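You operate a simulated robot arm through the tools that you are given. There is no shell and no other tool. Be economical: measure what you need, move in short steps, check, and stop when the job is done.

Carry out the task below with a simulated two-armed robot. There is one attempt and no reset: what you move stays moved.

## Task
Fetch the green sign from the top of the purple table and set it on top of the silver pipe flange there. Put one of the small red dust caps from the top of the purple table on the white sticker there. Stack the tall carton marked "75" from the top of the purple table on top of the tall carton labelled "50". Put the blue marker on the belt between engines one and two. Put the 87 C thermostat from the top of the cream table on top of the green box there and the 71 C thermostat on top of the orange box there. Put the brass sensor on the top of the cream table away on the middle of the green bench. Open the blue drawer. Any order will do. Set down upright: green sign.

Only the result counts: the job must be done as asked and must still hold three seconds after the hand-in. Knocking over, shifting, dropping, spilling or breaking anything else fails it. A push-on lid holds only when it is set on centred and level and pressed home; a screw cap is set on level and turned clockwise until tight.

## Robot
Two 7-joint arms with fingered hands on one trunk, on a base that drives. Base frame: it is fixed to the floor where the robot stands at the start and does not move with it; the origin is under the middle of the robot, x ahead of it, y to its left, z up; the surface under the hand at the start is at about z = 85. Units: cm, degrees, N and s.
The left shoulder is at the start at [8, 24.1, 141.7], the right one opposite. Places, roughly: belt between engines one and two [-370, 130, 30]; blue drawer [30, -420, 70]; blue marker (3x3x14 cm) [-100, 280, 90]; brass sensor (4x4x5 cm) [-120, -160, 90]; green box [-175, -150, 100]; green sign [75, -25, 100]; middle of the green bench [-120, 1540, 70]; orange box [-150, -150, 100]; pipe flange (15x10x8 cm) [90, -10, 90]; small red dust cap (3x3x2 cm) [40, -30, 90]; tall carton [50, 25, 100]; thermostat [-200, -125, 100]; white sticker [100, -25, 75]. Payload 4.9 kg a hand.
Tool frame (each hand has its own): the origin (TCP) lies between the finger pads and is the grasp point; the fingertips stand 3.2 cm ahead of it; z points along the fingers, y is the line along which they close. The gripper opens to 20 cm. The gripper's body begins 8.9 cm behind the TCP. The gripper is a hand of 4 fingers: y runs from the thumb to the fingers, the wrist lies at [0, 0, -26.7] in the tool frame.
Orientation is that of the tool frame in the base frame, as [roll, pitch, yaw] about the fixed x, y, z axes, in that order (R = Rz(yaw) Ry(pitch) Rx(roll)). With the fingers straight down and closing along the base's y, the tool's x points along the base's -x, its y along +y and its z along -z.

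## Interface
- The arms move only by the tool nudge_tool. It takes "left_commands", "right_commands" or both (then of equal length, played together; a hand with none holds still); each is a list of rows, each a list of 6 numbers: the turn, a rotation vector about the tool's x, y, z in rad, then the shift along the tool's x, y, z in cm. In form: [[ax, ay, az, tx, ty, tz], ...]. A call has 1 to 12 rows; each row shifts and turns the commanded pose from where the row before left it, along the tool's axes as they then stand. A row lasts 0.2 s, in which the tool goes at most 5 cm and 8.6 degrees; a call with a longer step from one row to the next is refused whole. A pose out of reach is approached as far as the arm can. The call stops where the force on the tool passes 40 N (or 10 N more than at its start, if that is more) or the arm is blocked; 0.2 s more then pass. In this call time passes only in rows, and 0.2 s behind the last. It gives the time, the measured TCP pose, the force on the tool (base axes), the opening and the grip force at its end, in the units of the frame above (readings bear some noise), with the torque about the TCP (base axes, N m) and any sound that the robot's microphone picked up.
- Cameras (640 x 400 px; columns grow to the right, rows downward): "scene" is now at [10.9, 0.55, 158.35]; the picture's right is [-0.00, -1.00, 0.00], its down [-0.73, 0.00, -0.69] and it looks along [0.69, -0.00, -0.73] (base axes); focal length 258 px, centre (320, 200). "left" rides on the left gripper at [-6.9, -6.9, -11.6] in its tool frame; the picture's right is [0.71, -0.71, 0.00], its down [0.54, 0.54, -0.64] and it looks along [0.45, 0.45, 0.77] (tool axes); focal length 226 px, centre (320, 200). "right" rides on the right gripper at [6.9, -6.9, -11.6] in its tool frame; the picture's right is [0.71, 0.71, 0.00], its down [-0.54, 0.54, -0.64] and it looks along [-0.45, 0.45, 0.77] (tool axes); focal length 226 px, centre (320, 200).
- get_image(camera): a new picture of that camera. The clock stands still meanwhile.
- move_column(by): slides the trunk up (or, below 0, down) by that many cm; the arms and the scene camera ride with it, the base frame stays. It gives what a move gives, with no picture.
- roll_base(legs): drives the robot by 1 to 6 legs, each [ahead, left, turn to the left] in cm, cm and degrees, along the robot's own axes; the way and the turn of a leg run together, so that a leg with both is an arc; at most 150 cm and 180 degrees a leg. The arms and the cameras ride along, it lands a little off, and it stops where it bumps. It gives what a move gives.
- curl_fingers(finger1, finger2, finger3, thumb_bend, hand): sets how far each is bent, from 0 (flat) to 1 (curled in); at 0.3 the hand is open as for a grip, at 0.7 the pads meet at the TCP. One left out holds its place. A second passes; each finger stops where it meets its share of the squeeze, and holds until it gets a number again. It is the only way to open and close the hand. It gives what a move gives, with no picture; readings hold the bend of each and the force on the fingers (four entries, about 0 where the hand has none), thumb and palm.
- head_to(pan, tilt): turns the head with the scene camera to pan (to the left, within 86 degrees either way) and tilt (down, from -29 to 69), counted from straight ahead of the robot. It gives what a move gives.
- pixel_to_xyz(camera, pixels): for up to 12 pixels [column, row] of the newest picture of that camera ("zoom" is the newest enlarged one), the place [x, y, z] in the base frame of the surface seen there, good to about 0.2 cm, but the place of the scene camera against the robot may be out by one fixed shift of up to 1.2 cm in any direction. The clock stands still meanwhile.
- close_up(camera, box): a new picture of the part [left, top, right, bottom] of that camera's present view, enlarged. The clock stands still meanwhile.
- finish_job(): hands the job in; it is judged then, once.

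Go step by step. Measure first, check grasps and placings, and put right what went wrong. The budget is 145 turns and 178 pictures, counting those below and the enlarged ones. Unless the task says otherwise, let go and move clear before handing in, and close with one line.

The tools are called after "Call:" as name(argument=value, ...) on one line, values as JSON. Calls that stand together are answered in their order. nudge_tool: Moves the arms, as the interface text tells. Its arguments: {"type":"object","properties":{"left_commands":{"type":"array"},"right_commands":{"type":"array"}},"required":[]} The other tools are called the same way: move_column (by) slides the trunk up or down; curl_fingers (finger1, finger2, finger3, thumb_bend, hand) moves the fingers one by one; roll_base (legs) drives the base; head_to (pan, tilt) turns the head that bears the scene camera; get_image (camera) takes a picture; pixel_to_xyz (camera, pixels) gives the place of the surface under pixels of a picture; close_up (camera, box) takes an enlarged picture of a part of a camera's view; finish_job () hands the job in.

At the start:

```text
clock: 0.0
left_eef_pos: [58.25, 34.64, 129.68]
left_tcp_rot: [179.9, 0.0, 180.0]
left_wrist_force: [-0.6, 0.0, 0.2]
left_wrist_torque: [0.01, -0.01, 0.03]
left_opening: 20.0
left_finger_force: 0.0
left_shape: jaw
left_bend: [0.3, 0.3, 0.3, 0.3]
left_finger forces: [0.0, 0.1, 0.0, 0.0, 0.1, 0.0]
right_eef_pos: [55.52, -19.03, 131.41]
right_tcp_rot: [-179.9, 0.0, 180.0]
right_wrist_force: [-0.2, -0.3, -0.3]
right_wrist_torque: [-0.02, 0.01, -0.03]
right_opening: 19.96
right_finger_force: 0.0
right_shape: jaw
right_bend: [0.3, 0.3, 0.3, 0.3]
right_finger forces: [0.0, 0.0, 0.0, 0.1, 0.0, 0.0]
trunk travel left (down, up): [-32.5, 51.5]
robot x, y, heading: [-0.1, 0.01, 0.0]
head pan, tilt: [-0.3, 46.7]
```

scene: 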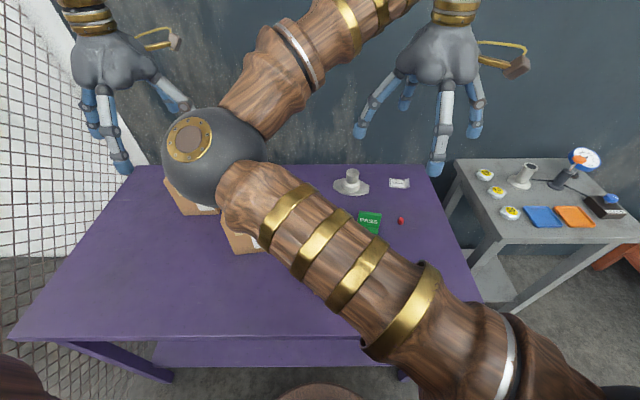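
right: 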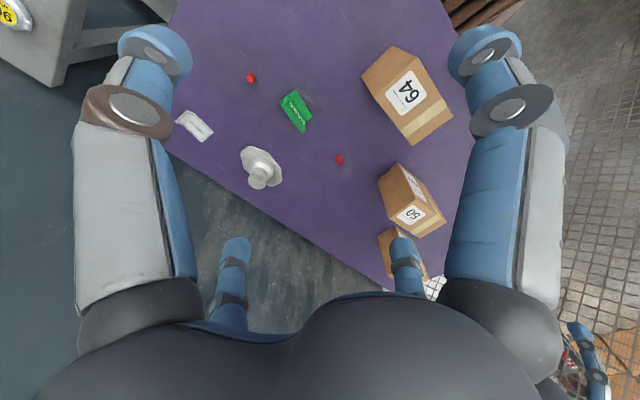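
left: 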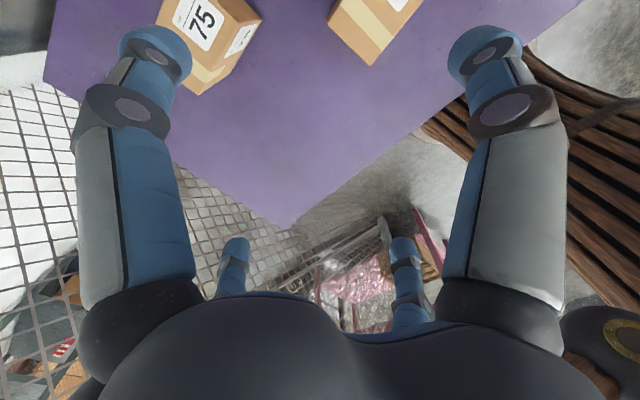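

The right view shows two red caps (251,78) and (339,160), the sign (297,110), the flange (260,168), the sticker (194,126) and cartons 64/50/75. I'll measure these first.

Call:
pixel_to_xyz(camera="right", pixels=[[251, 78], [339, 160], [285, 97], [297, 110], [306, 127], [260, 158], [262, 182], [194, 126], [385, 175], [400, 165], [440, 220], [412, 236]])

Call:
pixel_to_xyz(camera="left", pixels=[[205, 15], [172, 12], [258, 20], [200, 90], [190, 60], [240, 40], [335, 25], [372, 62], [220, 5], [250, 200]])

Call:
close_up(camera="right", box=[160, 50, 360, 210])

Call:
close_up(camera="right", box=[330, 30, 480, 300])

```text
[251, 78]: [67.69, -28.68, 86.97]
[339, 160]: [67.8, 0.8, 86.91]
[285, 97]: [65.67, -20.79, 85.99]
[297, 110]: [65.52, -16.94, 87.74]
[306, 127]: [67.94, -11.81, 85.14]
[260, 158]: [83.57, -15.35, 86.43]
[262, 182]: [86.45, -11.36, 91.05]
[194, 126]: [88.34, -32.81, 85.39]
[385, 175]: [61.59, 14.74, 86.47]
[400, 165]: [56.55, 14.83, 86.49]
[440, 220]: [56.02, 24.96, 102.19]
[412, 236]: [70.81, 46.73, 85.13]
```

```text
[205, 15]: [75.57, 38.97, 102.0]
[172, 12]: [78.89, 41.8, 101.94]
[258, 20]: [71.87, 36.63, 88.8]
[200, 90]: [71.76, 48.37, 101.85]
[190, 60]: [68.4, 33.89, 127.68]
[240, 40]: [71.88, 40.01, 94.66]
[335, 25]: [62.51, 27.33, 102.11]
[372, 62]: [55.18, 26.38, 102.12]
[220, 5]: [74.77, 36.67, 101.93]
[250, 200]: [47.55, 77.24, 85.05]
```

```text
2.50 times, centred on (260, 130) of right
```

zoom: 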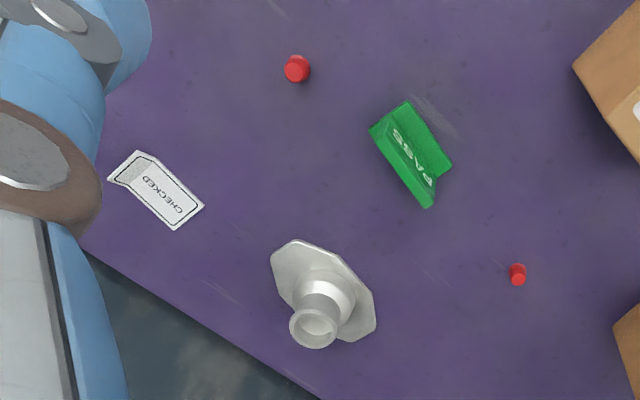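

```text
1.48 times, centred on (405, 165) of right
```

zoom: 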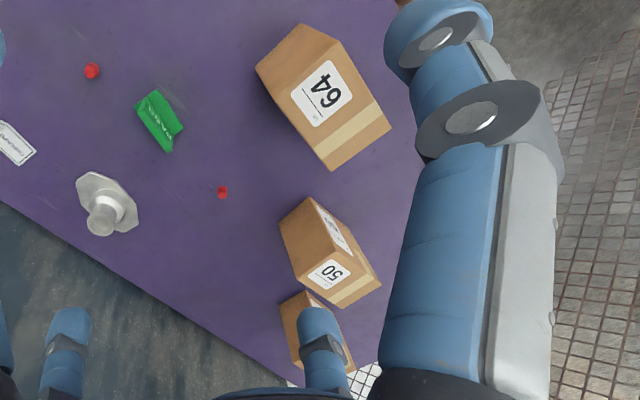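

Items are mapped; the two caps look different in size. I'll look for better views of the cartons and the whole table.

Call:
close_up(camera="left", box=[130, 0, 450, 200])

Call:
close_up(camera="scene", box=[100, 150, 450, 350])

```text
2.00 times, centred on (290, 100) of left
```

zoom: 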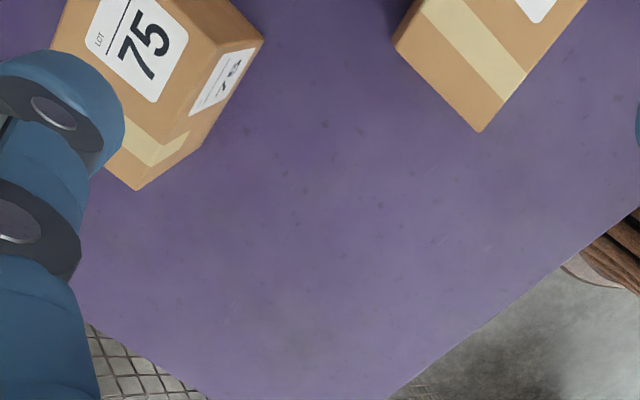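

```text
1.83 times, centred on (275, 250) of scene
```

zoom: 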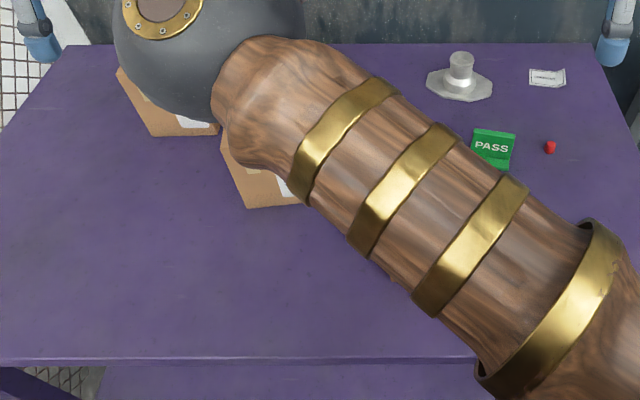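

The left finger hides part of carton 75. I'll move the right hand over to look at the cartons and the left hand out of the way.

Call:
nudge_tool(left_commands=[[0, 0, 0, 0, 5, 0], [0, 0, 0, 0, 5, 0], [0, 0, 0, 0, 5, 0], [0, 0, 0, 0, 5, 0], [0, 0, 0, 0, 5, 0]], right_commands=[[0, 0, 0, 2, 4, 0], [0, 0, 0, 2, 4, 0], [0, 0, 0, 2, 4, 0], [0, 0, 0, 2, 4, 0], [0, 0, 0, 0, 5, 0]])

Call:
get_image(camera="right")

```text
clock: 1.3
left_eef_pos: [57.99, 59.52, 129.35]
left_tcp_rot: [-179.9, 0.0, -179.8]
left_wrist_force: [0.4, -0.2, -0.5]
left_wrist_torque: [-0.01, 0.02, -0.02]
left_opening: 19.99
left_finger_force: 0.1
left_shape: jaw
left_bend: [0.3, 0.3, 0.3, 0.3]
left_finger forces: [0.1, 0.0, 0.0, 0.0, 0.0, 0.0]
right_eef_pos: [51.19, -4.6, 131.33]
right_tcp_rot: [-179.6, -0.1, 170.6]
right_wrist_force: [0.0, -0.8, -0.3]
right_wrist_torque: [-0.04, -0.03, 0.03]
right_opening: 19.98
right_finger_force: 0.1
right_shape: jaw
right_bend: [0.3, 0.3, 0.3, 0.3]
right_finger forces: [0.0, 0.0, 0.0, 0.1, 0.0, 0.1]
trunk travel left (down, up): [-32.5, 51.5]
robot x, y, heading: [0.2, -0.15, 0.3]
head pan, tilt: [-0.3, 46.7]
stopped in row 5 (right hand): the arm was blocked; the commanded pose is now the measured one
```

```text
170 pictures are left
```

right: 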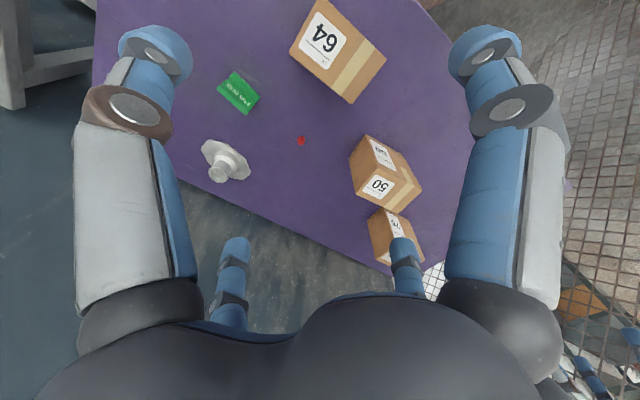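

The right arm is near its inward limit, but the cartons are visible at (385,170) and (395,235). I'll zoom in on them.

Call:
close_up(camera="right", box=[280, 120, 440, 280])

Call:
get_image(camera="scene")

Call:
get_image(camera="left")

```text
2.50 times, centred on (360, 200) of right
```

zoom: 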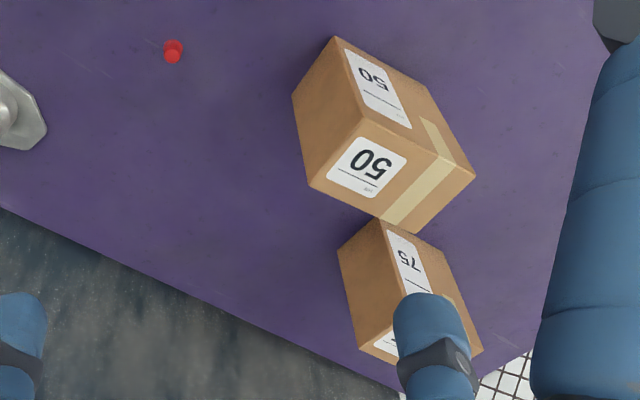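

```text
168 pictures are left
```

scene: 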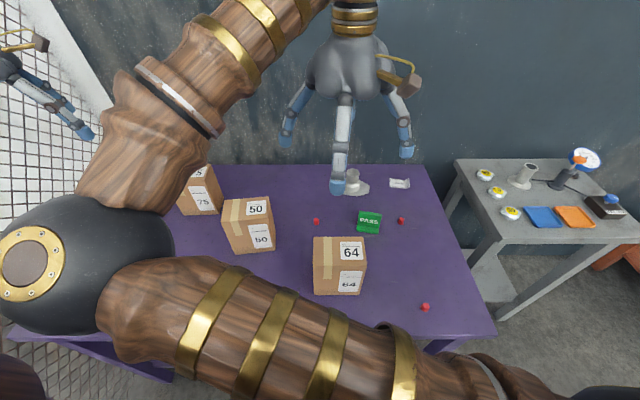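

```text
167 pictures are left
```

left: 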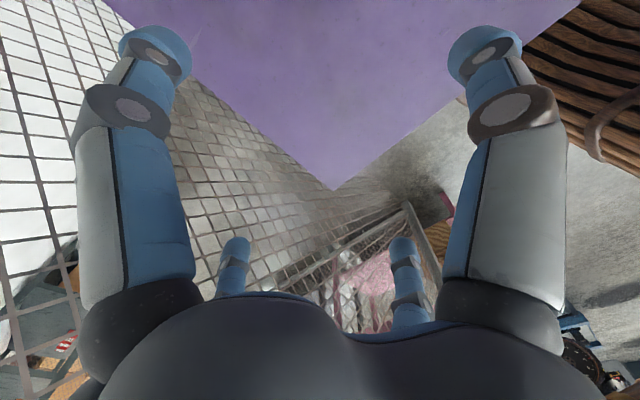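

Three red caps exist in the scene: (316,221), (401,220), (425,307). Now I measure the carton corners and caps.

Call:
pixel_to_xyz(camera="zoom", pixels=[[365, 113], [314, 185], [412, 230], [471, 174], [376, 225], [364, 347], [296, 97], [338, 42], [340, 250]])

Call:
pixel_to_xyz(camera="scene", pixels=[[223, 201], [271, 196], [278, 250], [180, 190], [205, 168], [223, 213], [316, 221], [401, 220], [425, 307], [357, 212], [352, 172], [400, 182]])

Call:
close_up(camera="scene", box=[150, 140, 310, 260])

Call:
close_up(camera="scene", box=[300, 160, 460, 320])

```text
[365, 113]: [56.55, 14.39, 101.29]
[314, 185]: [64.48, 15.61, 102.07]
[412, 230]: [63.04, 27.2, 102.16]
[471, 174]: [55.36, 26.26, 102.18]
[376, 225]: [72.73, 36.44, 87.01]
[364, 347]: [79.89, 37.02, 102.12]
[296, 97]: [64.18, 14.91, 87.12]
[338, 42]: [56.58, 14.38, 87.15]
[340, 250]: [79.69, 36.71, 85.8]
```

```text
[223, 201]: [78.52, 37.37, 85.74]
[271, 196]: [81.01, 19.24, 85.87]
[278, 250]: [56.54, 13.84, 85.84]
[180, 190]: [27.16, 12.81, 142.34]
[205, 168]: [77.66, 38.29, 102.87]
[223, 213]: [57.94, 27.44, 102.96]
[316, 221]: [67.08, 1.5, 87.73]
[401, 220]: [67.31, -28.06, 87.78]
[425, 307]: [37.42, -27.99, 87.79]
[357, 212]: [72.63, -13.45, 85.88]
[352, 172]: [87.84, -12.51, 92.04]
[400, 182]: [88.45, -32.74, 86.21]
```

```text
3.33 times, centred on (230, 200) of scene
```

zoom: 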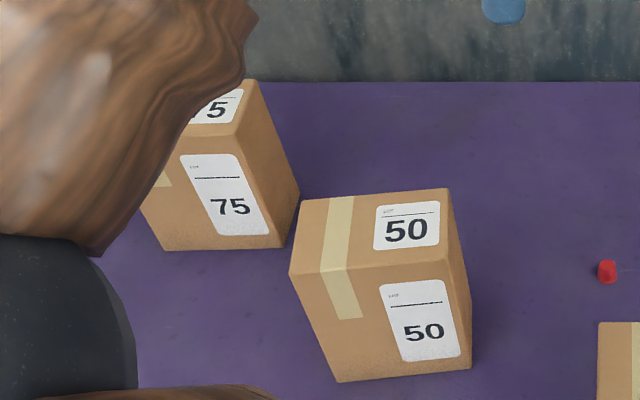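

```text
2.50 times, centred on (380, 240) of scene
```

zoom: 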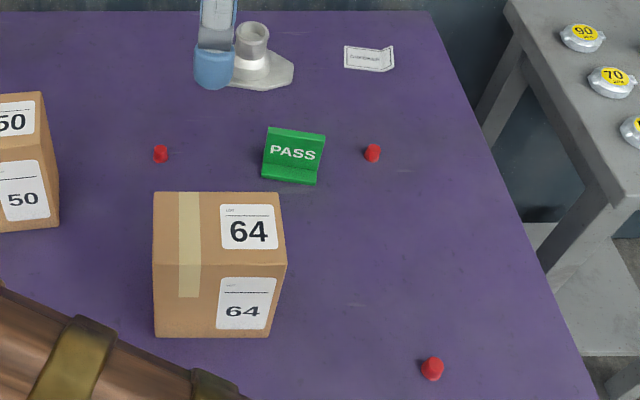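

All caps look alike with slight size differences; the hand is a four-finger cross claw. I'll test which finger opposes the thumb using the left hand.

Call:
curl_fingers(hand="left", finger1=0.0, finger2=0.65, finger3=0.3, thumb_bend=0.65)

Call:
get_image(camera="left")

```text
clock: 2.3
left_eef_pos: [58.05, 59.49, 129.66]
left_tcp_rot: [179.9, 0.0, -180.0]
left_wrist_force: [-0.1, 0.2, -0.3]
left_wrist_torque: [-0.01, 0.05, 0.03]
left_opening: 12.85
left_finger_force: 0.0
left_shape: fingers
left_bend: [0.01, 0.65, 0.3, 0.65]
left_finger forces: [0.0, 0.0, 0.1, 0.1, 0.0, 0.0]
right_eef_pos: [51.15, -4.65, 131.24]
right_tcp_rot: [-179.9, -0.2, 170.7]
right_wrist_force: [-0.8, -0.3, 0.4]
right_wrist_torque: [-0.03, 0.0, 0.01]
right_opening: 19.98
right_finger_force: 0.2
right_shape: jaw
right_bend: [0.3, 0.3, 0.3, 0.3]
right_finger forces: [0.0, 0.0, 0.0, 0.0, 0.1, 0.0]
trunk travel left (down, up): [-32.5, 51.5]
robot x, y, heading: [0.2, 0.16, -0.2]
head pan, tilt: [-0.3, 46.7]
```

```text
164 pictures are left
```

left: 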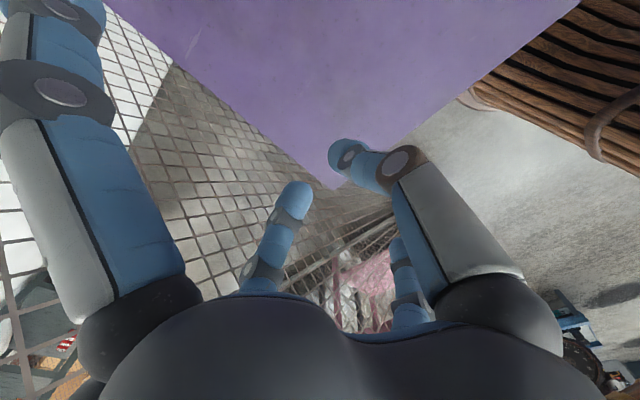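

Finger 2 opposes the thumb along y (fingers 1 and 3 lie along x). Next I retract the right hand, and bring the left hand above carton 75 to view it.

Call:
nudge_tool(left_commands=[[0, 0, 0, 0, 0, 0], [0, 0, 0, 0, 0, 0], [0, 0, 0, 0, 0, 0], [0, 0, 0, 0, 0, 0], [0, 0, 0, -3.5, -3.4, 1], [0, 0, 0, -3.5, -3.4, 1], [0, 0, 0, -3.5, -3.4, 1], [0, 0, 0, -3.5, -3.4, 1], [0, 0, 0, -3.5, -3.4, 1]], right_commands=[[0, 0, 0.04, 0, -4.8, 0], [0, 0, 0.04, 0, -4.8, 0], [0, 0, 0.04, 0, -4.8, 0], [0, 0, 0.04, 0, -4.8, 0], [0, 0, 0, 0, -4.8, 0], [0, 0, 0, 0, -4, 0], [0, 0, 0, 0, 0, 0], [0, 0, 0, 0, 0, 0], [0, 0, 0, 0, 0, 0]])

Call:
curl_fingers(hand="left", finger1=0.3, finger2=0.3, finger3=0.3, thumb_bend=0.3)

Call:
get_image(camera="left")

Call:
get_image(camera="scene")

```text
clock: 4.3
left_eef_pos: [75.54, 42.44, 124.55]
left_tcp_rot: [179.9, -0.1, -180.0]
left_wrist_force: [1.0, -0.3, 0.6]
left_wrist_torque: [-0.01, 0.03, -0.01]
left_opening: 12.84
left_finger_force: 0.1
left_shape: fingers
left_bend: [0.01, 0.65, 0.3, 0.65]
left_finger forces: [0.0, 0.1, 0.0, 0.1, 0.1, 0.1]
right_eef_pos: [44.2, -32.07, 131.58]
right_tcp_rot: [-179.9, -0.1, 161.6]
right_wrist_force: [1.1, -0.7, -1.0]
right_wrist_torque: [0.06, 0.05, 0.0]
right_opening: 19.99
right_finger_force: 0.0
right_shape: jaw
right_bend: [0.3, 0.3, 0.3, 0.3]
right_finger forces: [0.0, 0.0, 0.0, 0.0, 0.0, 0.1]
trunk travel left (down, up): [-32.5, 51.5]
robot x, y, heading: [-0.07, -0.32, -0.0]
head pan, tilt: [-0.3, 46.7]
```

```text
clock: 5.3
left_eef_pos: [75.29, 42.6, 124.41]
left_tcp_rot: [-180.0, 0.0, -180.0]
left_wrist_force: [-0.4, 0.3, 0.3]
left_wrist_torque: [-0.06, 0.0, 0.0]
left_opening: 14.04
left_finger_force: 0.0
left_shape: fingers
left_bend: [0.3, 0.3, 0.3, 0.3]
left_finger forces: [0.1, 0.0, 0.0, 0.1, 0.0, 0.0]
right_eef_pos: [43.84, -31.85, 131.75]
right_tcp_rot: [-179.7, -0.1, 161.4]
right_wrist_force: [0.0, 0.4, -0.3]
right_wrist_torque: [0.02, 0.0, -0.02]
right_opening: 20.01
right_finger_force: 0.1
right_shape: jaw
right_bend: [0.3, 0.3, 0.3, 0.3]
right_finger forces: [0.1, 0.1, 0.1, 0.0, 0.0, 0.0]
trunk travel left (down, up): [-32.5, 51.5]
robot x, y, heading: [-0.04, 0.05, -0.0]
head pan, tilt: [-0.3, 46.7]
```

```text
163 pictures are left
```

left: 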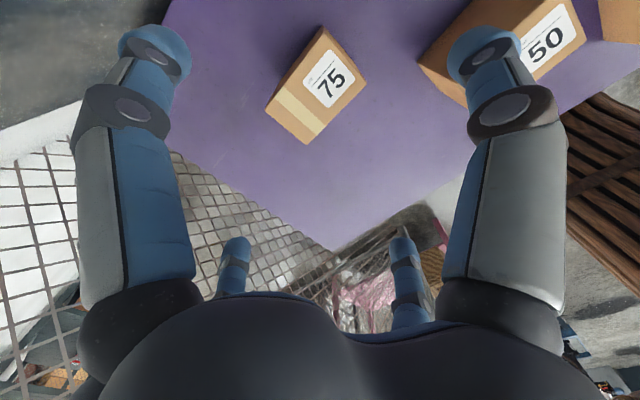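

```text
162 pictures are left
```

scene: 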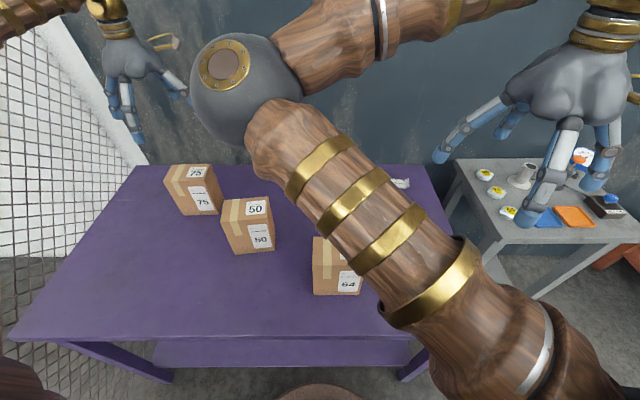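

Carton 75's top is clear at (315,85) now. Measure its corners and the fingertips to learn the real opening.

Call:
pixel_to_xyz(camera="left", pixels=[[320, 27], [366, 78], [310, 143], [266, 106], [155, 45], [485, 45], [240, 242], [400, 242], [311, 120], [335, 82]])

Call:
close_up(camera="left", box=[240, 10, 400, 160])

```text
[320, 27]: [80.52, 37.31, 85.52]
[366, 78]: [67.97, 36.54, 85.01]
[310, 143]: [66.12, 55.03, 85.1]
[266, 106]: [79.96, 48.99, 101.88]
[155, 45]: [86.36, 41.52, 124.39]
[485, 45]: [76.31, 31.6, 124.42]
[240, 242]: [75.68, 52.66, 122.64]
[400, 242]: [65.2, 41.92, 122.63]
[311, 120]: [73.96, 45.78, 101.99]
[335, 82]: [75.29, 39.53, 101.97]
```

```text
2.67 times, centred on (320, 85) of left
```

zoom: 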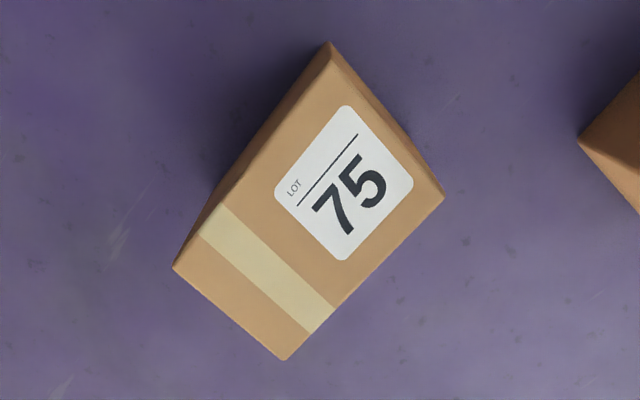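

Fingertips stand ~10.5 cm out, so the opening is a true 20. Getting accurate top corners from the zoom.

Call:
pixel_to_xyz(camera="zoom", pixels=[[331, 72], [440, 195], [285, 356], [178, 266], [385, 135], [230, 170], [360, 275], [230, 312]])

```text
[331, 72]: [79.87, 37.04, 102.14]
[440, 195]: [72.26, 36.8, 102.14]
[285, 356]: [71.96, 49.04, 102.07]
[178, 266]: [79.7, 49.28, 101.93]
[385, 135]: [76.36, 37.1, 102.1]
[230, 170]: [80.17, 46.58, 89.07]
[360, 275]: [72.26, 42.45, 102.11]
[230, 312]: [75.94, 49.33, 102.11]
```

Carton 75 centre ≈ (75.95, 43.05), carton 50 centre ≈ (59.9, 20.9) with yaw ~7°. Descend around carton 75.

Call:
nudge_tool(left_commands=[[0, 0, 0, -0.5, 0.5, 4.4], [0, 0, 0, 0, 0, 4.6], [0, 0, 0, 0, 0, 4.6], [0, 0, 0, 0, 0, 4.6], [0, 0, 0, 0, 0, 4.6], [0, 0, 0, 0, 0, 4.6]])

Call:
curl_fingers(hand="left", finger1=0.7, finger2=0.7, finger3=0.7, thumb_bend=0.7)

Call:
get_image(camera="left")

```text
clock: 6.7
left_eef_pos: [75.93, 43.06, 97.0]
left_tcp_rot: [-180.0, 0.0, -180.0]
left_wrist_force: [1.0, -0.6, 0.5]
left_wrist_torque: [0.0, 0.01, -0.01]
left_opening: 14.05
left_finger_force: 0.0
left_shape: fingers
left_bend: [0.3, 0.3, 0.3, 0.3]
left_finger forces: [0.0, 0.0, 0.0, 0.0, 0.0, 0.0]
right_eef_pos: [44.01, -31.88, 131.52]
right_tcp_rot: [-179.7, -0.1, 161.4]
right_wrist_force: [0.2, 0.2, 0.1]
right_wrist_torque: [-0.03, 0.02, 0.0]
right_opening: 20.0
right_finger_force: 0.0
right_shape: jaw
right_bend: [0.3, 0.3, 0.3, 0.3]
right_finger forces: [0.1, 0.0, 0.1, 0.0, 0.1, 0.0]
trunk travel left (down, up): [-32.5, 51.5]
robot x, y, heading: [-0.17, 0.2, -0.1]
head pan, tilt: [-0.3, 46.7]
```

```text
clock: 7.7
left_eef_pos: [75.89, 42.93, 97.18]
left_tcp_rot: [-180.0, 0.0, -180.0]
left_wrist_force: [-0.7, -4.8, 0.7]
left_wrist_torque: [-1.28, 0.0, -0.01]
left_opening: 7.12
left_finger_force: 32.3
left_shape: fingers
left_bend: [0.54, 0.41, 0.55, 0.48]
left_finger forces: [7.2, 20.6, 6.8, 0.0, 28.8, 0.0]
right_eef_pos: [43.91, -31.96, 131.73]
right_tcp_rot: [-179.8, -0.1, 161.5]
right_wrist_force: [0.4, 0.2, -1.2]
right_wrist_torque: [-0.01, -0.01, 0.03]
right_opening: 19.97
right_finger_force: 0.1
right_shape: jaw
right_bend: [0.3, 0.3, 0.3, 0.3]
right_finger forces: [0.1, 0.0, 0.0, 0.1, 0.0, 0.1]
trunk travel left (down, up): [-32.5, 51.5]
robot x, y, heading: [0.26, 0.57, 0.0]
head pan, tilt: [-0.3, 46.7]
```

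```text
160 pictures are left
```

left: 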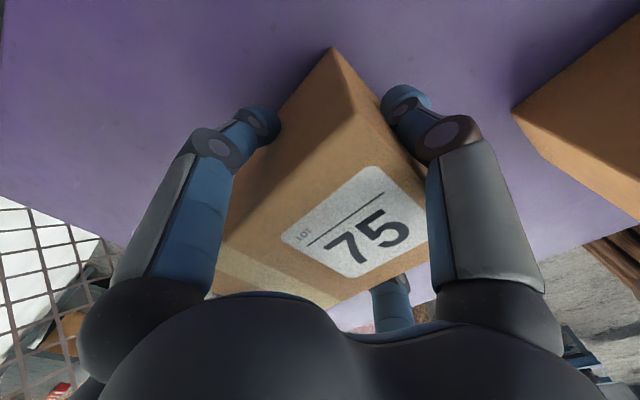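

The carton is gripped with 32 N. Lift it 22 cm, then move over carton 50 with a +6° turn.

Call:
nudge_tool(left_commands=[[0, 0, 0, 0, 0, -4.4], [0, 0, 0, 0, 0, -4.4], [0, 0, 0, 0, 0, -4.4], [0, 0, 0, 0, 0, -4.4], [0, 0, 0, 0, 0, -4.4], [0, 0, 0, 2.67, -3.7, 0], [0, 0, 0, 2.67, -3.7, 0], [0, 0, 0, 2.67, -3.7, 0], [0, 0, 0, 2.67, -3.7, 0], [0, 0, 0, 2.67, -3.7, 0], [0, 0, 0, 2.67, -3.7, 0], [0, 0, -0.1, 0, 0, 0]])

Call:
get_image(camera="left")

Call:
get_image(camera="scene")

Call:
get_image(camera="right")

```text
clock: 10.3
left_eef_pos: [60.07, 20.64, 118.92]
left_tcp_rot: [-179.9, 0.0, -174.1]
left_wrist_force: [-0.2, 0.2, -10.7]
left_wrist_torque: [-0.03, 0.01, 0.01]
left_opening: 7.09
left_finger_force: 29.7
left_shape: fingers
left_bend: [0.54, 0.4, 0.55, 0.48]
left_finger forces: [7.0, 21.5, 6.7, 0.0, 23.9, 0.1]
right_eef_pos: [44.02, -31.83, 131.65]
right_tcp_rot: [-179.6, -0.1, 161.5]
right_wrist_force: [-0.3, 0.4, -0.7]
right_wrist_torque: [0.0, -0.03, -0.01]
right_opening: 19.99
right_finger_force: 0.1
right_shape: jaw
right_bend: [0.3, 0.3, 0.3, 0.3]
right_finger forces: [0.1, 0.1, 0.1, 0.0, 0.0, 0.1]
trunk travel left (down, up): [-32.5, 51.5]
robot x, y, heading: [-0.19, 0.24, -0.1]
head pan, tilt: [-0.3, 46.7]
```

```text
159 pictures are left
```

left: 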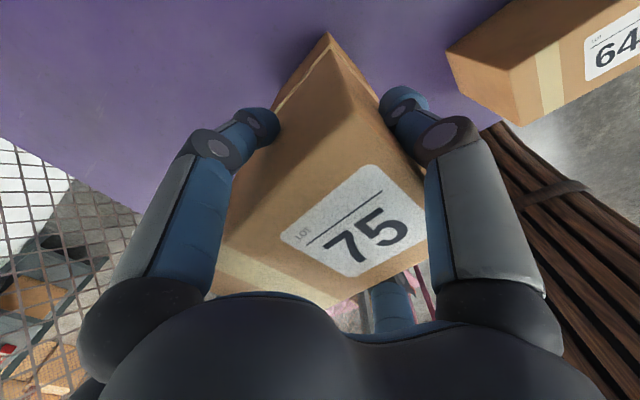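

```text
158 pictures are left
```

scene: 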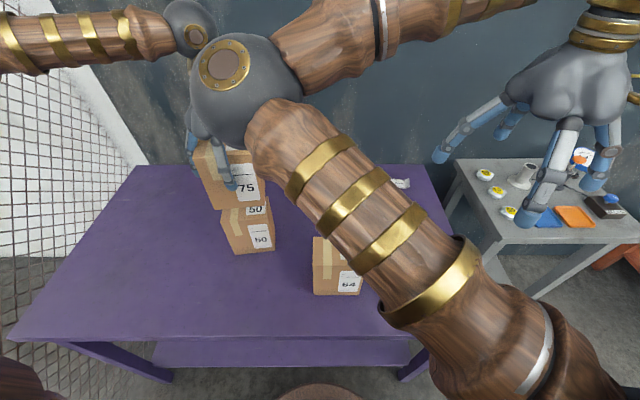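

```text
157 pictures are left
```

right: 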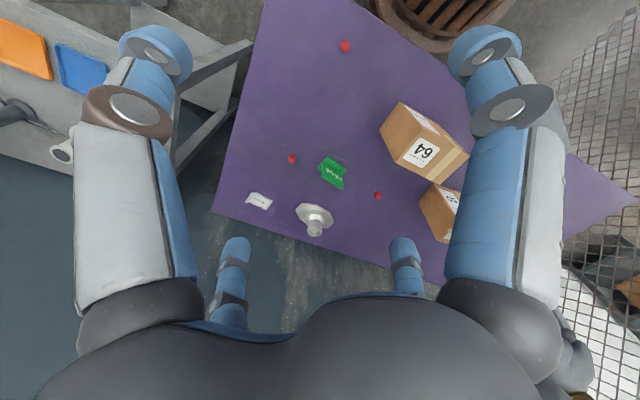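

The box hangs over carton 50. I'll check alignment in enlarged views before lowering.

Call:
close_up(camera="scene", box=[180, 130, 290, 260])

Call:
close_up(camera="left", box=[210, 10, 450, 310])

```text
3.08 times, centred on (235, 195) of scene
```

zoom: 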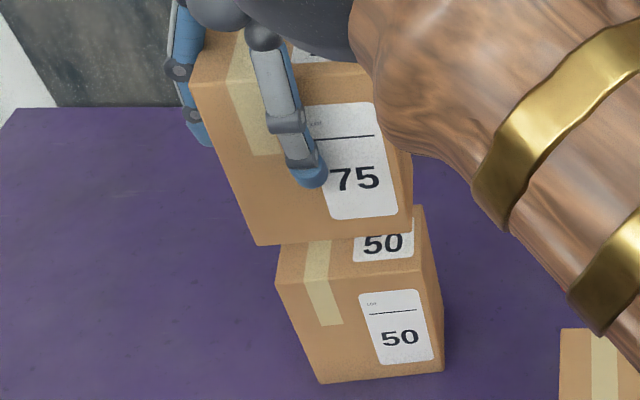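

```text
1.33 times, centred on (330, 160) of left
```

zoom: 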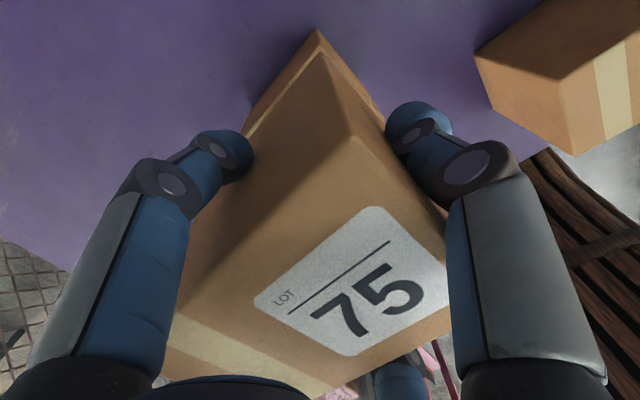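

Measure the held box's lower corner versus carton 50's corner in the zoom.

Call:
pixel_to_xyz(camera="zoom", pixels=[[321, 62], [316, 36], [340, 140], [250, 150], [318, 44], [380, 125], [356, 140], [330, 100]])

```text
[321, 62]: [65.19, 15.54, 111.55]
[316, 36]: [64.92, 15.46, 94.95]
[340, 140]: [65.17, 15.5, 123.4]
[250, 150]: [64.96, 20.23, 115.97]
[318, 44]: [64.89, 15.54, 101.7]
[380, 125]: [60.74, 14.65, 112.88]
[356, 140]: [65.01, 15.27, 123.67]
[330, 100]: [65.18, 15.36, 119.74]
```

The corner alignment is within 0.3 cm. Lower until contact.

Call:
nudge_tool(left_commands=[[0, 0, 0, 0, 0, 2.2], [0, 0, 0, 0, 0, 1.8], [0, 0, 0, 0, 0, 0.3], [0, 0, 0, 0, 0, 0.2], [0, 0, 0, 0, 0, 0.2]])

```text
clock: 11.5
left_eef_pos: [59.96, 20.73, 114.26]
left_tcp_rot: [-179.9, 0.1, -174.2]
left_wrist_force: [0.6, 1.1, -10.3]
left_wrist_torque: [-0.05, 0.0, 0.01]
left_opening: 7.1
left_finger_force: 29.4
left_shape: fingers
left_bend: [0.54, 0.4, 0.55, 0.48]
left_finger forces: [7.1, 21.4, 6.5, 0.1, 23.9, 0.1]
right_eef_pos: [44.07, -31.64, 131.69]
right_tcp_rot: [-179.8, -0.1, 161.6]
right_wrist_force: [-0.9, -0.2, 0.1]
right_wrist_torque: [-0.01, 0.02, 0.0]
right_opening: 19.99
right_finger_force: 0.0
right_shape: jaw
right_bend: [0.3, 0.3, 0.3, 0.3]
right_finger forces: [0.0, 0.0, 0.0, 0.1, 0.0, 0.1]
trunk travel left (down, up): [-32.5, 51.5]
robot x, y, heading: [-0.14, 0.07, 0.2]
head pan, tilt: [-0.3, 46.7]
```

Still carrying full weight (−10.3 N), so not yet in contact. Lower in small steps.

Call:
nudge_tool(left_commands=[[0, 0, 0, 0, 0, 0.15], [0, 0, 0, 0, 0, 0.15], [0, 0, 0, 0, 0, 0.1]])

```text
clock: 12.3
left_eef_pos: [59.98, 20.68, 114.14]
left_tcp_rot: [-179.8, 0.1, -174.1]
left_wrist_force: [1.8, 4.8, 13.7]
left_wrist_torque: [-1.11, -0.06, 0.08]
left_opening: 7.1
left_finger_force: 32.4
left_shape: fingers
left_bend: [0.54, 0.4, 0.55, 0.48]
left_finger forces: [7.5, 26.0, 6.9, 0.0, 25.0, 0.1]
right_eef_pos: [43.81, -31.84, 131.71]
right_tcp_rot: [-179.9, 0.0, 161.4]
right_wrist_force: [-0.1, 0.2, 0.8]
right_wrist_torque: [-0.01, -0.03, -0.01]
right_opening: 19.98
right_finger_force: 0.1
right_shape: jaw
right_bend: [0.3, 0.3, 0.3, 0.3]
right_finger forces: [0.0, 0.0, 0.0, 0.0, 0.1, 0.0]
trunk travel left (down, up): [-32.5, 51.5]
robot x, y, heading: [0.12, -0.11, -0.3]
head pan, tilt: [-0.3, 46.7]
```

Contact made (+14 N). Release and rise.

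Call:
curl_fingers(hand="left", finger1=0.25, finger2=0.25, finger3=0.25, thumb_bend=0.25)

Call:
nudge_tool(left_commands=[[0, 0, 0, 0, 0, -3], [0, 0, 0, 0, 0, -4.5], [0, 0, 0, 0, 0, -4.5], [0, 0, 0, 0, 0, -4.5], [0, 0, 0, 0, 0, -4.5], [0, 0, 0, 0, 4.8, 0], [0, 0, 0, 0, 4.8, 0], [0, 0, 0, 0, 4.8, 0], [0, 0, 0, 0, 4.8, 0], [0, 0, 0, 0, 4.8, 0], [0, 0, 0, 0, 4.8, 0]])

Call:
get_image(camera="scene")

```text
clock: 13.3
left_eef_pos: [59.96, 20.69, 114.0]
left_tcp_rot: [-180.0, 0.0, -174.2]
left_wrist_force: [-0.5, -0.7, 0.5]
left_wrist_torque: [0.02, 0.01, 0.01]
left_opening: 15.09
left_finger_force: 0.1
left_shape: fingers
left_bend: [0.25, 0.25, 0.25, 0.25]
left_finger forces: [0.1, 0.0, 0.0, 0.0, 0.1, 0.1]
right_eef_pos: [43.86, -31.92, 131.71]
right_tcp_rot: [-179.7, -0.1, 161.5]
right_wrist_force: [0.3, 0.1, -0.1]
right_wrist_torque: [0.06, 0.01, -0.02]
right_opening: 19.98
right_finger_force: 0.1
right_shape: jaw
right_bend: [0.3, 0.3, 0.3, 0.3]
right_finger forces: [0.1, 0.0, 0.1, 0.1, 0.0, 0.1]
trunk travel left (down, up): [-32.5, 51.5]
robot x, y, heading: [0.03, -0.08, -0.0]
head pan, tilt: [-0.3, 46.7]
```

```text
clock: 15.7
left_eef_pos: [57.03, 49.49, 135.29]
left_tcp_rot: [-179.9, 0.0, -174.4]
left_wrist_force: [0.1, -0.1, -0.2]
left_wrist_torque: [-0.05, -0.04, 0.0]
left_opening: 15.1
left_finger_force: 0.1
left_shape: fingers
left_bend: [0.25, 0.25, 0.25, 0.25]
left_finger forces: [0.1, 0.1, 0.0, 0.1, 0.1, 0.1]
right_eef_pos: [43.78, -31.74, 131.72]
right_tcp_rot: [-179.7, 0.0, 161.5]
right_wrist_force: [-1.1, -0.1, 0.5]
right_wrist_torque: [-0.03, -0.04, -0.01]
right_opening: 20.0
right_finger_force: 0.1
right_shape: jaw
right_bend: [0.3, 0.3, 0.3, 0.3]
right_finger forces: [0.0, 0.0, 0.1, 0.0, 0.0, 0.0]
trunk travel left (down, up): [-32.5, 51.5]
robot x, y, heading: [0.52, -0.04, -0.2]
head pan, tilt: [-0.3, 46.7]
```

```text
154 pictures are left
```

scene: 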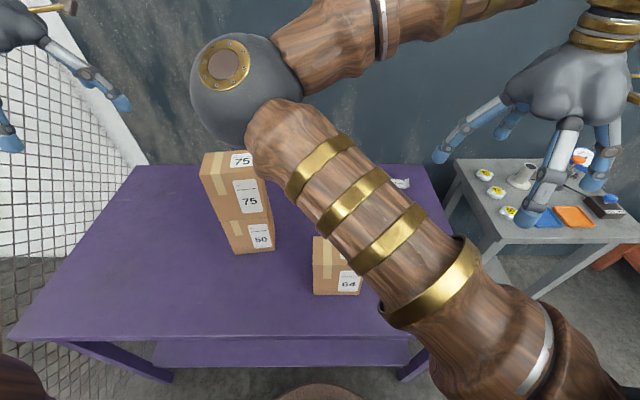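

Stack looks good. Now bring the right hand back square and lower for a closer view of the sign, flange, sticker and caps.

Call:
nudge_tool(right_commands=[[0, 0, -0.108, 0, 0, 0], [0, 0, -0.108, 0, 0, 0], [0, 0, -0.108, 0, 0, 0], [0, 0, 0, -1.8, 0.6, 4], [0, 0, 0, -1.8, 0.6, 4], [0, 0, 0, -1.8, 0.6, 4], [0, 0, 0, -1.8, 0.6, 4], [0, 0, 0, -1.8, 0.6, 4], [0, 0, 0, -1.8, 0.6, 4]])

Call:
get_image(camera="right")

Call:
get_image(camera="scene")

```text
clock: 17.7
left_eef_pos: [57.38, 49.23, 135.19]
left_tcp_rot: [-179.9, 0.1, -174.3]
left_wrist_force: [0.0, -0.9, 0.1]
left_wrist_torque: [0.0, -0.01, -0.01]
left_opening: 15.13
left_finger_force: 0.0
left_shape: fingers
left_bend: [0.25, 0.25, 0.25, 0.25]
left_finger forces: [0.0, 0.0, 0.0, 0.1, 0.0, 0.0]
right_eef_pos: [54.96, -28.19, 107.41]
right_tcp_rot: [-179.9, -0.2, -180.0]
right_wrist_force: [0.9, -0.1, -0.7]
right_wrist_torque: [-0.04, -0.01, -0.03]
right_opening: 19.98
right_finger_force: 0.1
right_shape: jaw
right_bend: [0.3, 0.3, 0.3, 0.3]
right_finger forces: [0.0, 0.0, 0.0, 0.0, 0.0, 0.0]
trunk travel left (down, up): [-32.5, 51.5]
robot x, y, heading: [0.12, 0.18, 0.1]
head pan, tilt: [-0.3, 46.7]
```

```text
153 pictures are left
```

right: 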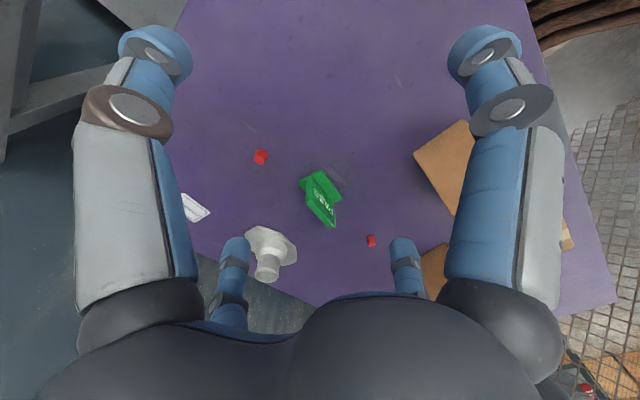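

```text
152 pictures are left
```

scene: 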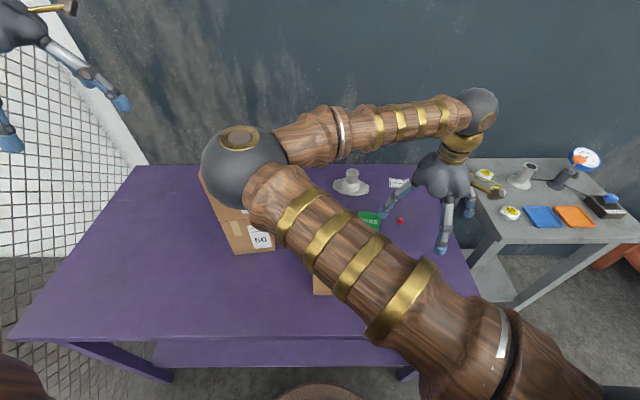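

The right elbow may be nearing the stack; I'll measure its position and take close-ups of the sign and flange.

Call:
pixel_to_xyz(camera="scene", pixels=[[245, 170], [225, 200], [205, 180], [260, 145]])

Call:
close_up(camera="right", box=[230, 140, 390, 290])

Call:
close_up(camera="scene", box=[330, 160, 430, 235])

```text
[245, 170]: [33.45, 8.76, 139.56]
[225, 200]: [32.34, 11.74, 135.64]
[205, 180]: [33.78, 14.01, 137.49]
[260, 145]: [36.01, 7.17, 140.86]
```

```text
2.67 times, centred on (310, 215) of right
```

zoom: 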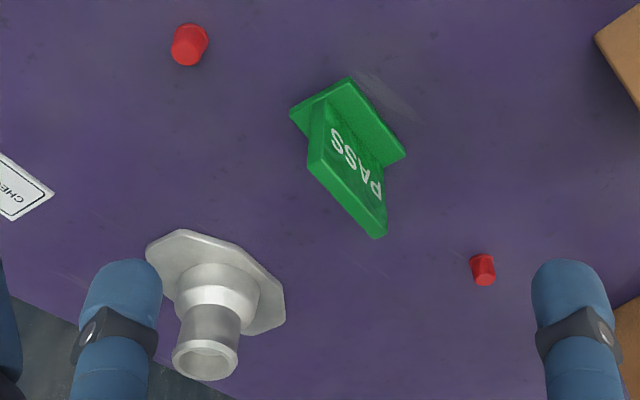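

```text
5.33 times, centred on (380, 198) of scene
```

zoom: 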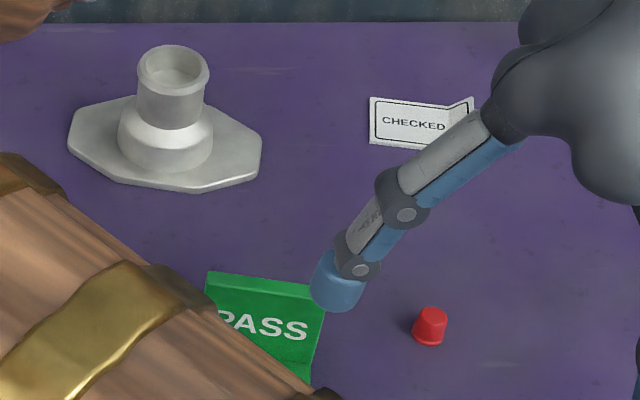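

Elbow is 20 cm clear. The sign is a base plate with an upright panel; the flange neck has a rim on top. Measuring them.

Call:
close_up(camera="right", box=[230, 140, 390, 290])

Call:
pixel_to_xyz(camera="zoom", pixels=[[295, 112], [348, 80], [402, 155], [322, 105], [312, 165], [382, 232], [350, 195], [180, 350], [235, 352], [205, 343], [205, 378], [205, 360]])

Call:
pixel_to_xyz(camera="right", pixels=[[261, 157], [371, 241], [310, 200], [325, 185], [345, 203], [306, 186], [248, 235], [292, 262], [196, 206]])

```text
2.67 times, centred on (310, 215) of right
```

zoom: 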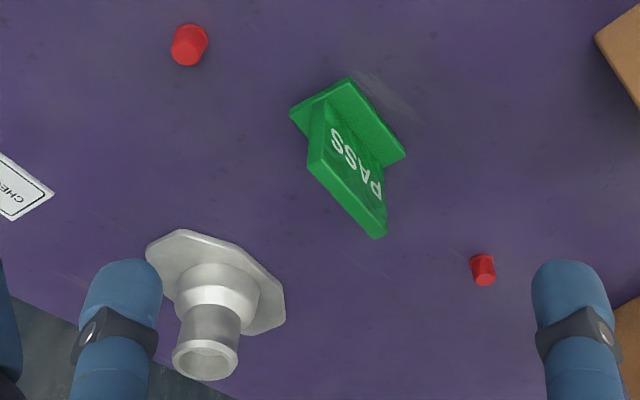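

```text
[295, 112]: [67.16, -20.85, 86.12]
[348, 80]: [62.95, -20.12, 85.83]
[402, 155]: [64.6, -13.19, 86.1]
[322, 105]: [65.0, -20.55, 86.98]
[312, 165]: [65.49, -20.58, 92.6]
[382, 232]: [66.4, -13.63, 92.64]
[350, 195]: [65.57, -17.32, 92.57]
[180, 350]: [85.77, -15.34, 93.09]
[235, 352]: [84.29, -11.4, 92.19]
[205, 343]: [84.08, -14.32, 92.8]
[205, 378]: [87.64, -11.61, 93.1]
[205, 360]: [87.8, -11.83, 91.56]
```

```text
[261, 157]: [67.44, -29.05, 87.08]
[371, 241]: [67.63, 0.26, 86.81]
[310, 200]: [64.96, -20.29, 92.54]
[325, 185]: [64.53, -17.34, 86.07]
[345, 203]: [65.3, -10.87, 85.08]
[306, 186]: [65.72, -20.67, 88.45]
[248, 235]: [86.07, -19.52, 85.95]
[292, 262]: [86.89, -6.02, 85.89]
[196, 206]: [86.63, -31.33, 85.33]
```

Sign panel centre ≈ (65.9,-17.1), yaw ≈ −9°, base 85–86, top 92.6; neck rim centre ≈ (86.05,-13.1), top z 93.1. Check carton 64's nearest corner for clearance.

Call:
pixel_to_xyz(camera="right", pixels=[[416, 153], [455, 212], [463, 124], [430, 185], [426, 180], [440, 200]])

Call:
pixel_to_xyz(camera="scene", pixels=[[316, 240], [316, 280], [314, 260]])

```text
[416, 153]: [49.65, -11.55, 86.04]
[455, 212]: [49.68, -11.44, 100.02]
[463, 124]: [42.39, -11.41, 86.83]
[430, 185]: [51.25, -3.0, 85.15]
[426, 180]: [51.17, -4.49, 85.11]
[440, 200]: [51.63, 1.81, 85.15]
```

```text
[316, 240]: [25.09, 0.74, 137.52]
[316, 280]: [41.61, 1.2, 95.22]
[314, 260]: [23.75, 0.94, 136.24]
```

Carton 64 spans x 42–50, so there's room. Move over the sign with the small turn and check.

Call:
nudge_tool(right_commands=[[0, 0, 0, -2.73, 2.78, 0.85], [0, 0, 0, -2.73, 2.78, 0.85], [0, 0, 0, -2.73, 2.78, 0.85], [0, 0, 0, -2.73, 2.78, 0.85], [0, 0, 0.078, 0, 0, 0], [0, 0, 0.078, 0, 0, 0]])

Call:
get_image(camera="right")

```text
clock: 19.1
left_eef_pos: [57.14, 49.23, 135.35]
left_tcp_rot: [-180.0, 0.1, -174.2]
left_wrist_force: [0.5, 0.3, 0.1]
left_wrist_torque: [0.02, -0.03, -0.01]
left_opening: 15.1
left_finger_force: 0.1
left_shape: fingers
left_bend: [0.25, 0.25, 0.25, 0.25]
left_finger forces: [0.1, 0.0, 0.0, 0.0, 0.1, 0.0]
right_eef_pos: [65.81, -16.95, 103.83]
right_tcp_rot: [-179.8, -0.1, 171.1]
right_wrist_force: [-0.3, 0.7, 0.3]
right_wrist_torque: [0.01, 0.02, 0.04]
right_opening: 20.02
right_finger_force: 0.0
right_shape: jaw
right_bend: [0.3, 0.3, 0.3, 0.3]
right_finger forces: [0.0, 0.1, 0.1, 0.0, 0.0, 0.0]
trunk travel left (down, up): [-32.5, 51.5]
robot x, y, heading: [-0.01, -0.44, -0.3]
head pan, tilt: [-0.3, 46.7]
```

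```text
148 pictures are left
```

right: 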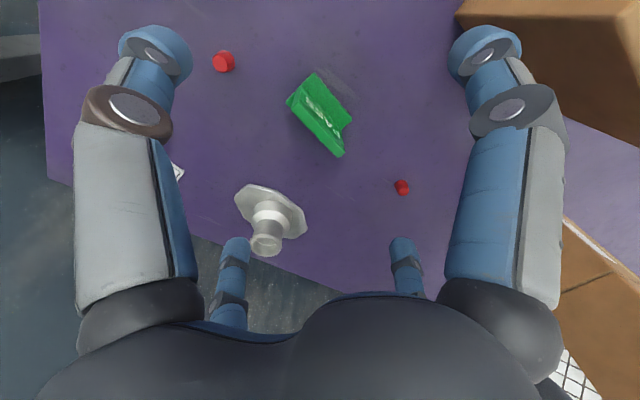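

The sign sits at (320,115) under the hand. Close-up to refine its pose.

Call:
close_up(camera="right", box=[270, 60, 370, 170])

Call:
pixel_to_xyz(camera="right", pixels=[[315, 74], [288, 101], [351, 117], [293, 93], [343, 152], [304, 85], [346, 133], [318, 125], [264, 235], [264, 252], [252, 243], [278, 243]])

```text
3.64 times, centred on (320, 115) of right
```

zoom: 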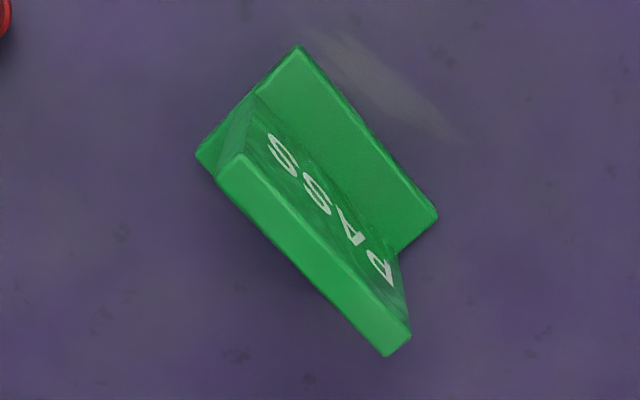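

```text
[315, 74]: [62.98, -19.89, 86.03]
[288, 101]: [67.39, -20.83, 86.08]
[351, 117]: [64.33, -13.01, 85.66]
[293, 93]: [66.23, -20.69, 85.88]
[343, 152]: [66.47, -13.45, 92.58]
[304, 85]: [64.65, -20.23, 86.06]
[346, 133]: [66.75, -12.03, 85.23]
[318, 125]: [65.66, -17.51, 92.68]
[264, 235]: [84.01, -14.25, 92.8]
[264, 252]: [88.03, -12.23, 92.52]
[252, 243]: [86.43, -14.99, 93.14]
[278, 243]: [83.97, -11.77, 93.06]
```

Measuring the panel's top-face corners.

Call:
pixel_to_xyz(camera="zoom", pixels=[[240, 158], [221, 176], [407, 338], [386, 353], [313, 256], [325, 247], [300, 262], [290, 330]])

```text
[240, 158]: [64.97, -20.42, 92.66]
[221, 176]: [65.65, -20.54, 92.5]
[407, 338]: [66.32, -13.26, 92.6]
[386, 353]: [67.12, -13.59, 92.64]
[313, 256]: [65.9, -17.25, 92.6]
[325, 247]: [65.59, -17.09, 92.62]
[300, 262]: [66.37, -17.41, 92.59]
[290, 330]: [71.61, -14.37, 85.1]
```

Panel centre (66.0,-16.95), yaw −10.7°. Descend so tips are ~1 cm above its base and pinch with all four fingers.

Call:
nudge_tool(right_commands=[[0, 0, 0.03, -0.1, 0, 4.4], [0, 0, 0, 0, 0, 4.4], [0, 0, 0, 0, 0, 4.4]])

Call:
curl_fingers(hand="right", finger1=0.74, finger2=0.5, finger3=0.74, thumb_bend=0.5)

Call:
get_image(camera="right")

```text
clock: 19.9
left_eef_pos: [57.29, 49.17, 135.26]
left_tcp_rot: [-180.0, 0.0, -174.2]
left_wrist_force: [0.7, 0.3, 0.0]
left_wrist_torque: [0.0, 0.04, -0.01]
left_opening: 15.09
left_finger_force: 0.1
left_shape: fingers
left_bend: [0.25, 0.25, 0.25, 0.25]
left_finger forces: [0.0, 0.0, 0.0, 0.0, 0.0, 0.0]
right_eef_pos: [66.11, -17.25, 90.72]
right_tcp_rot: [-179.8, -0.1, 169.4]
right_wrist_force: [-0.3, -0.5, 0.5]
right_wrist_torque: [0.0, -0.02, 0.0]
right_opening: 19.99
right_finger_force: 0.0
right_shape: jaw
right_bend: [0.3, 0.3, 0.3, 0.3]
right_finger forces: [0.1, 0.0, 0.1, 0.1, 0.0, 0.1]
trunk travel left (down, up): [-32.5, 51.5]
robot x, y, heading: [0.14, -0.34, -0.3]
head pan, tilt: [-0.3, 46.7]
```

```text
clock: 20.9
left_eef_pos: [57.27, 49.32, 135.3]
left_tcp_rot: [-180.0, 0.0, -174.2]
left_wrist_force: [-0.2, -0.2, 0.4]
left_wrist_torque: [0.01, 0.04, -0.01]
left_opening: 15.12
left_finger_force: 0.2
left_shape: fingers
left_bend: [0.25, 0.25, 0.25, 0.25]
left_finger forces: [0.0, 0.1, 0.0, 0.1, 0.0, 0.0]
right_eef_pos: [66.07, -17.27, 90.74]
right_tcp_rot: [-179.8, -0.1, 169.4]
right_wrist_force: [0.5, -0.6, -0.1]
right_wrist_torque: [0.0, -0.01, -0.03]
right_opening: 4.7
right_finger_force: 7.8
right_shape: fingers
right_bend: [0.68, 0.5, 0.68, 0.5]
right_finger forces: [7.6, 0.0, 7.6, 0.0, 0.0, 0.0]
trunk travel left (down, up): [-32.5, 51.5]
robot x, y, heading: [0.18, 0.17, -0.1]
head pan, tilt: [-0.3, 46.7]
```

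```text
146 pictures are left
```

right: 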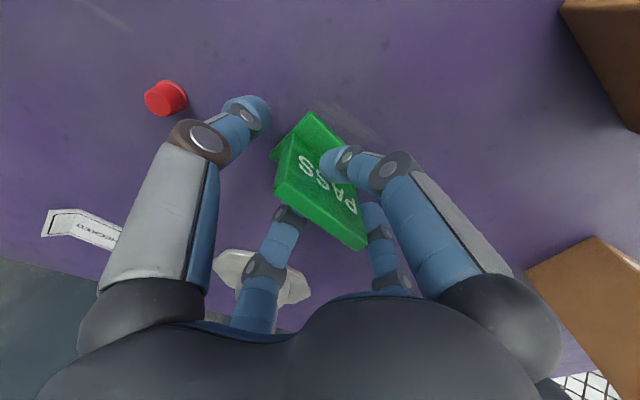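

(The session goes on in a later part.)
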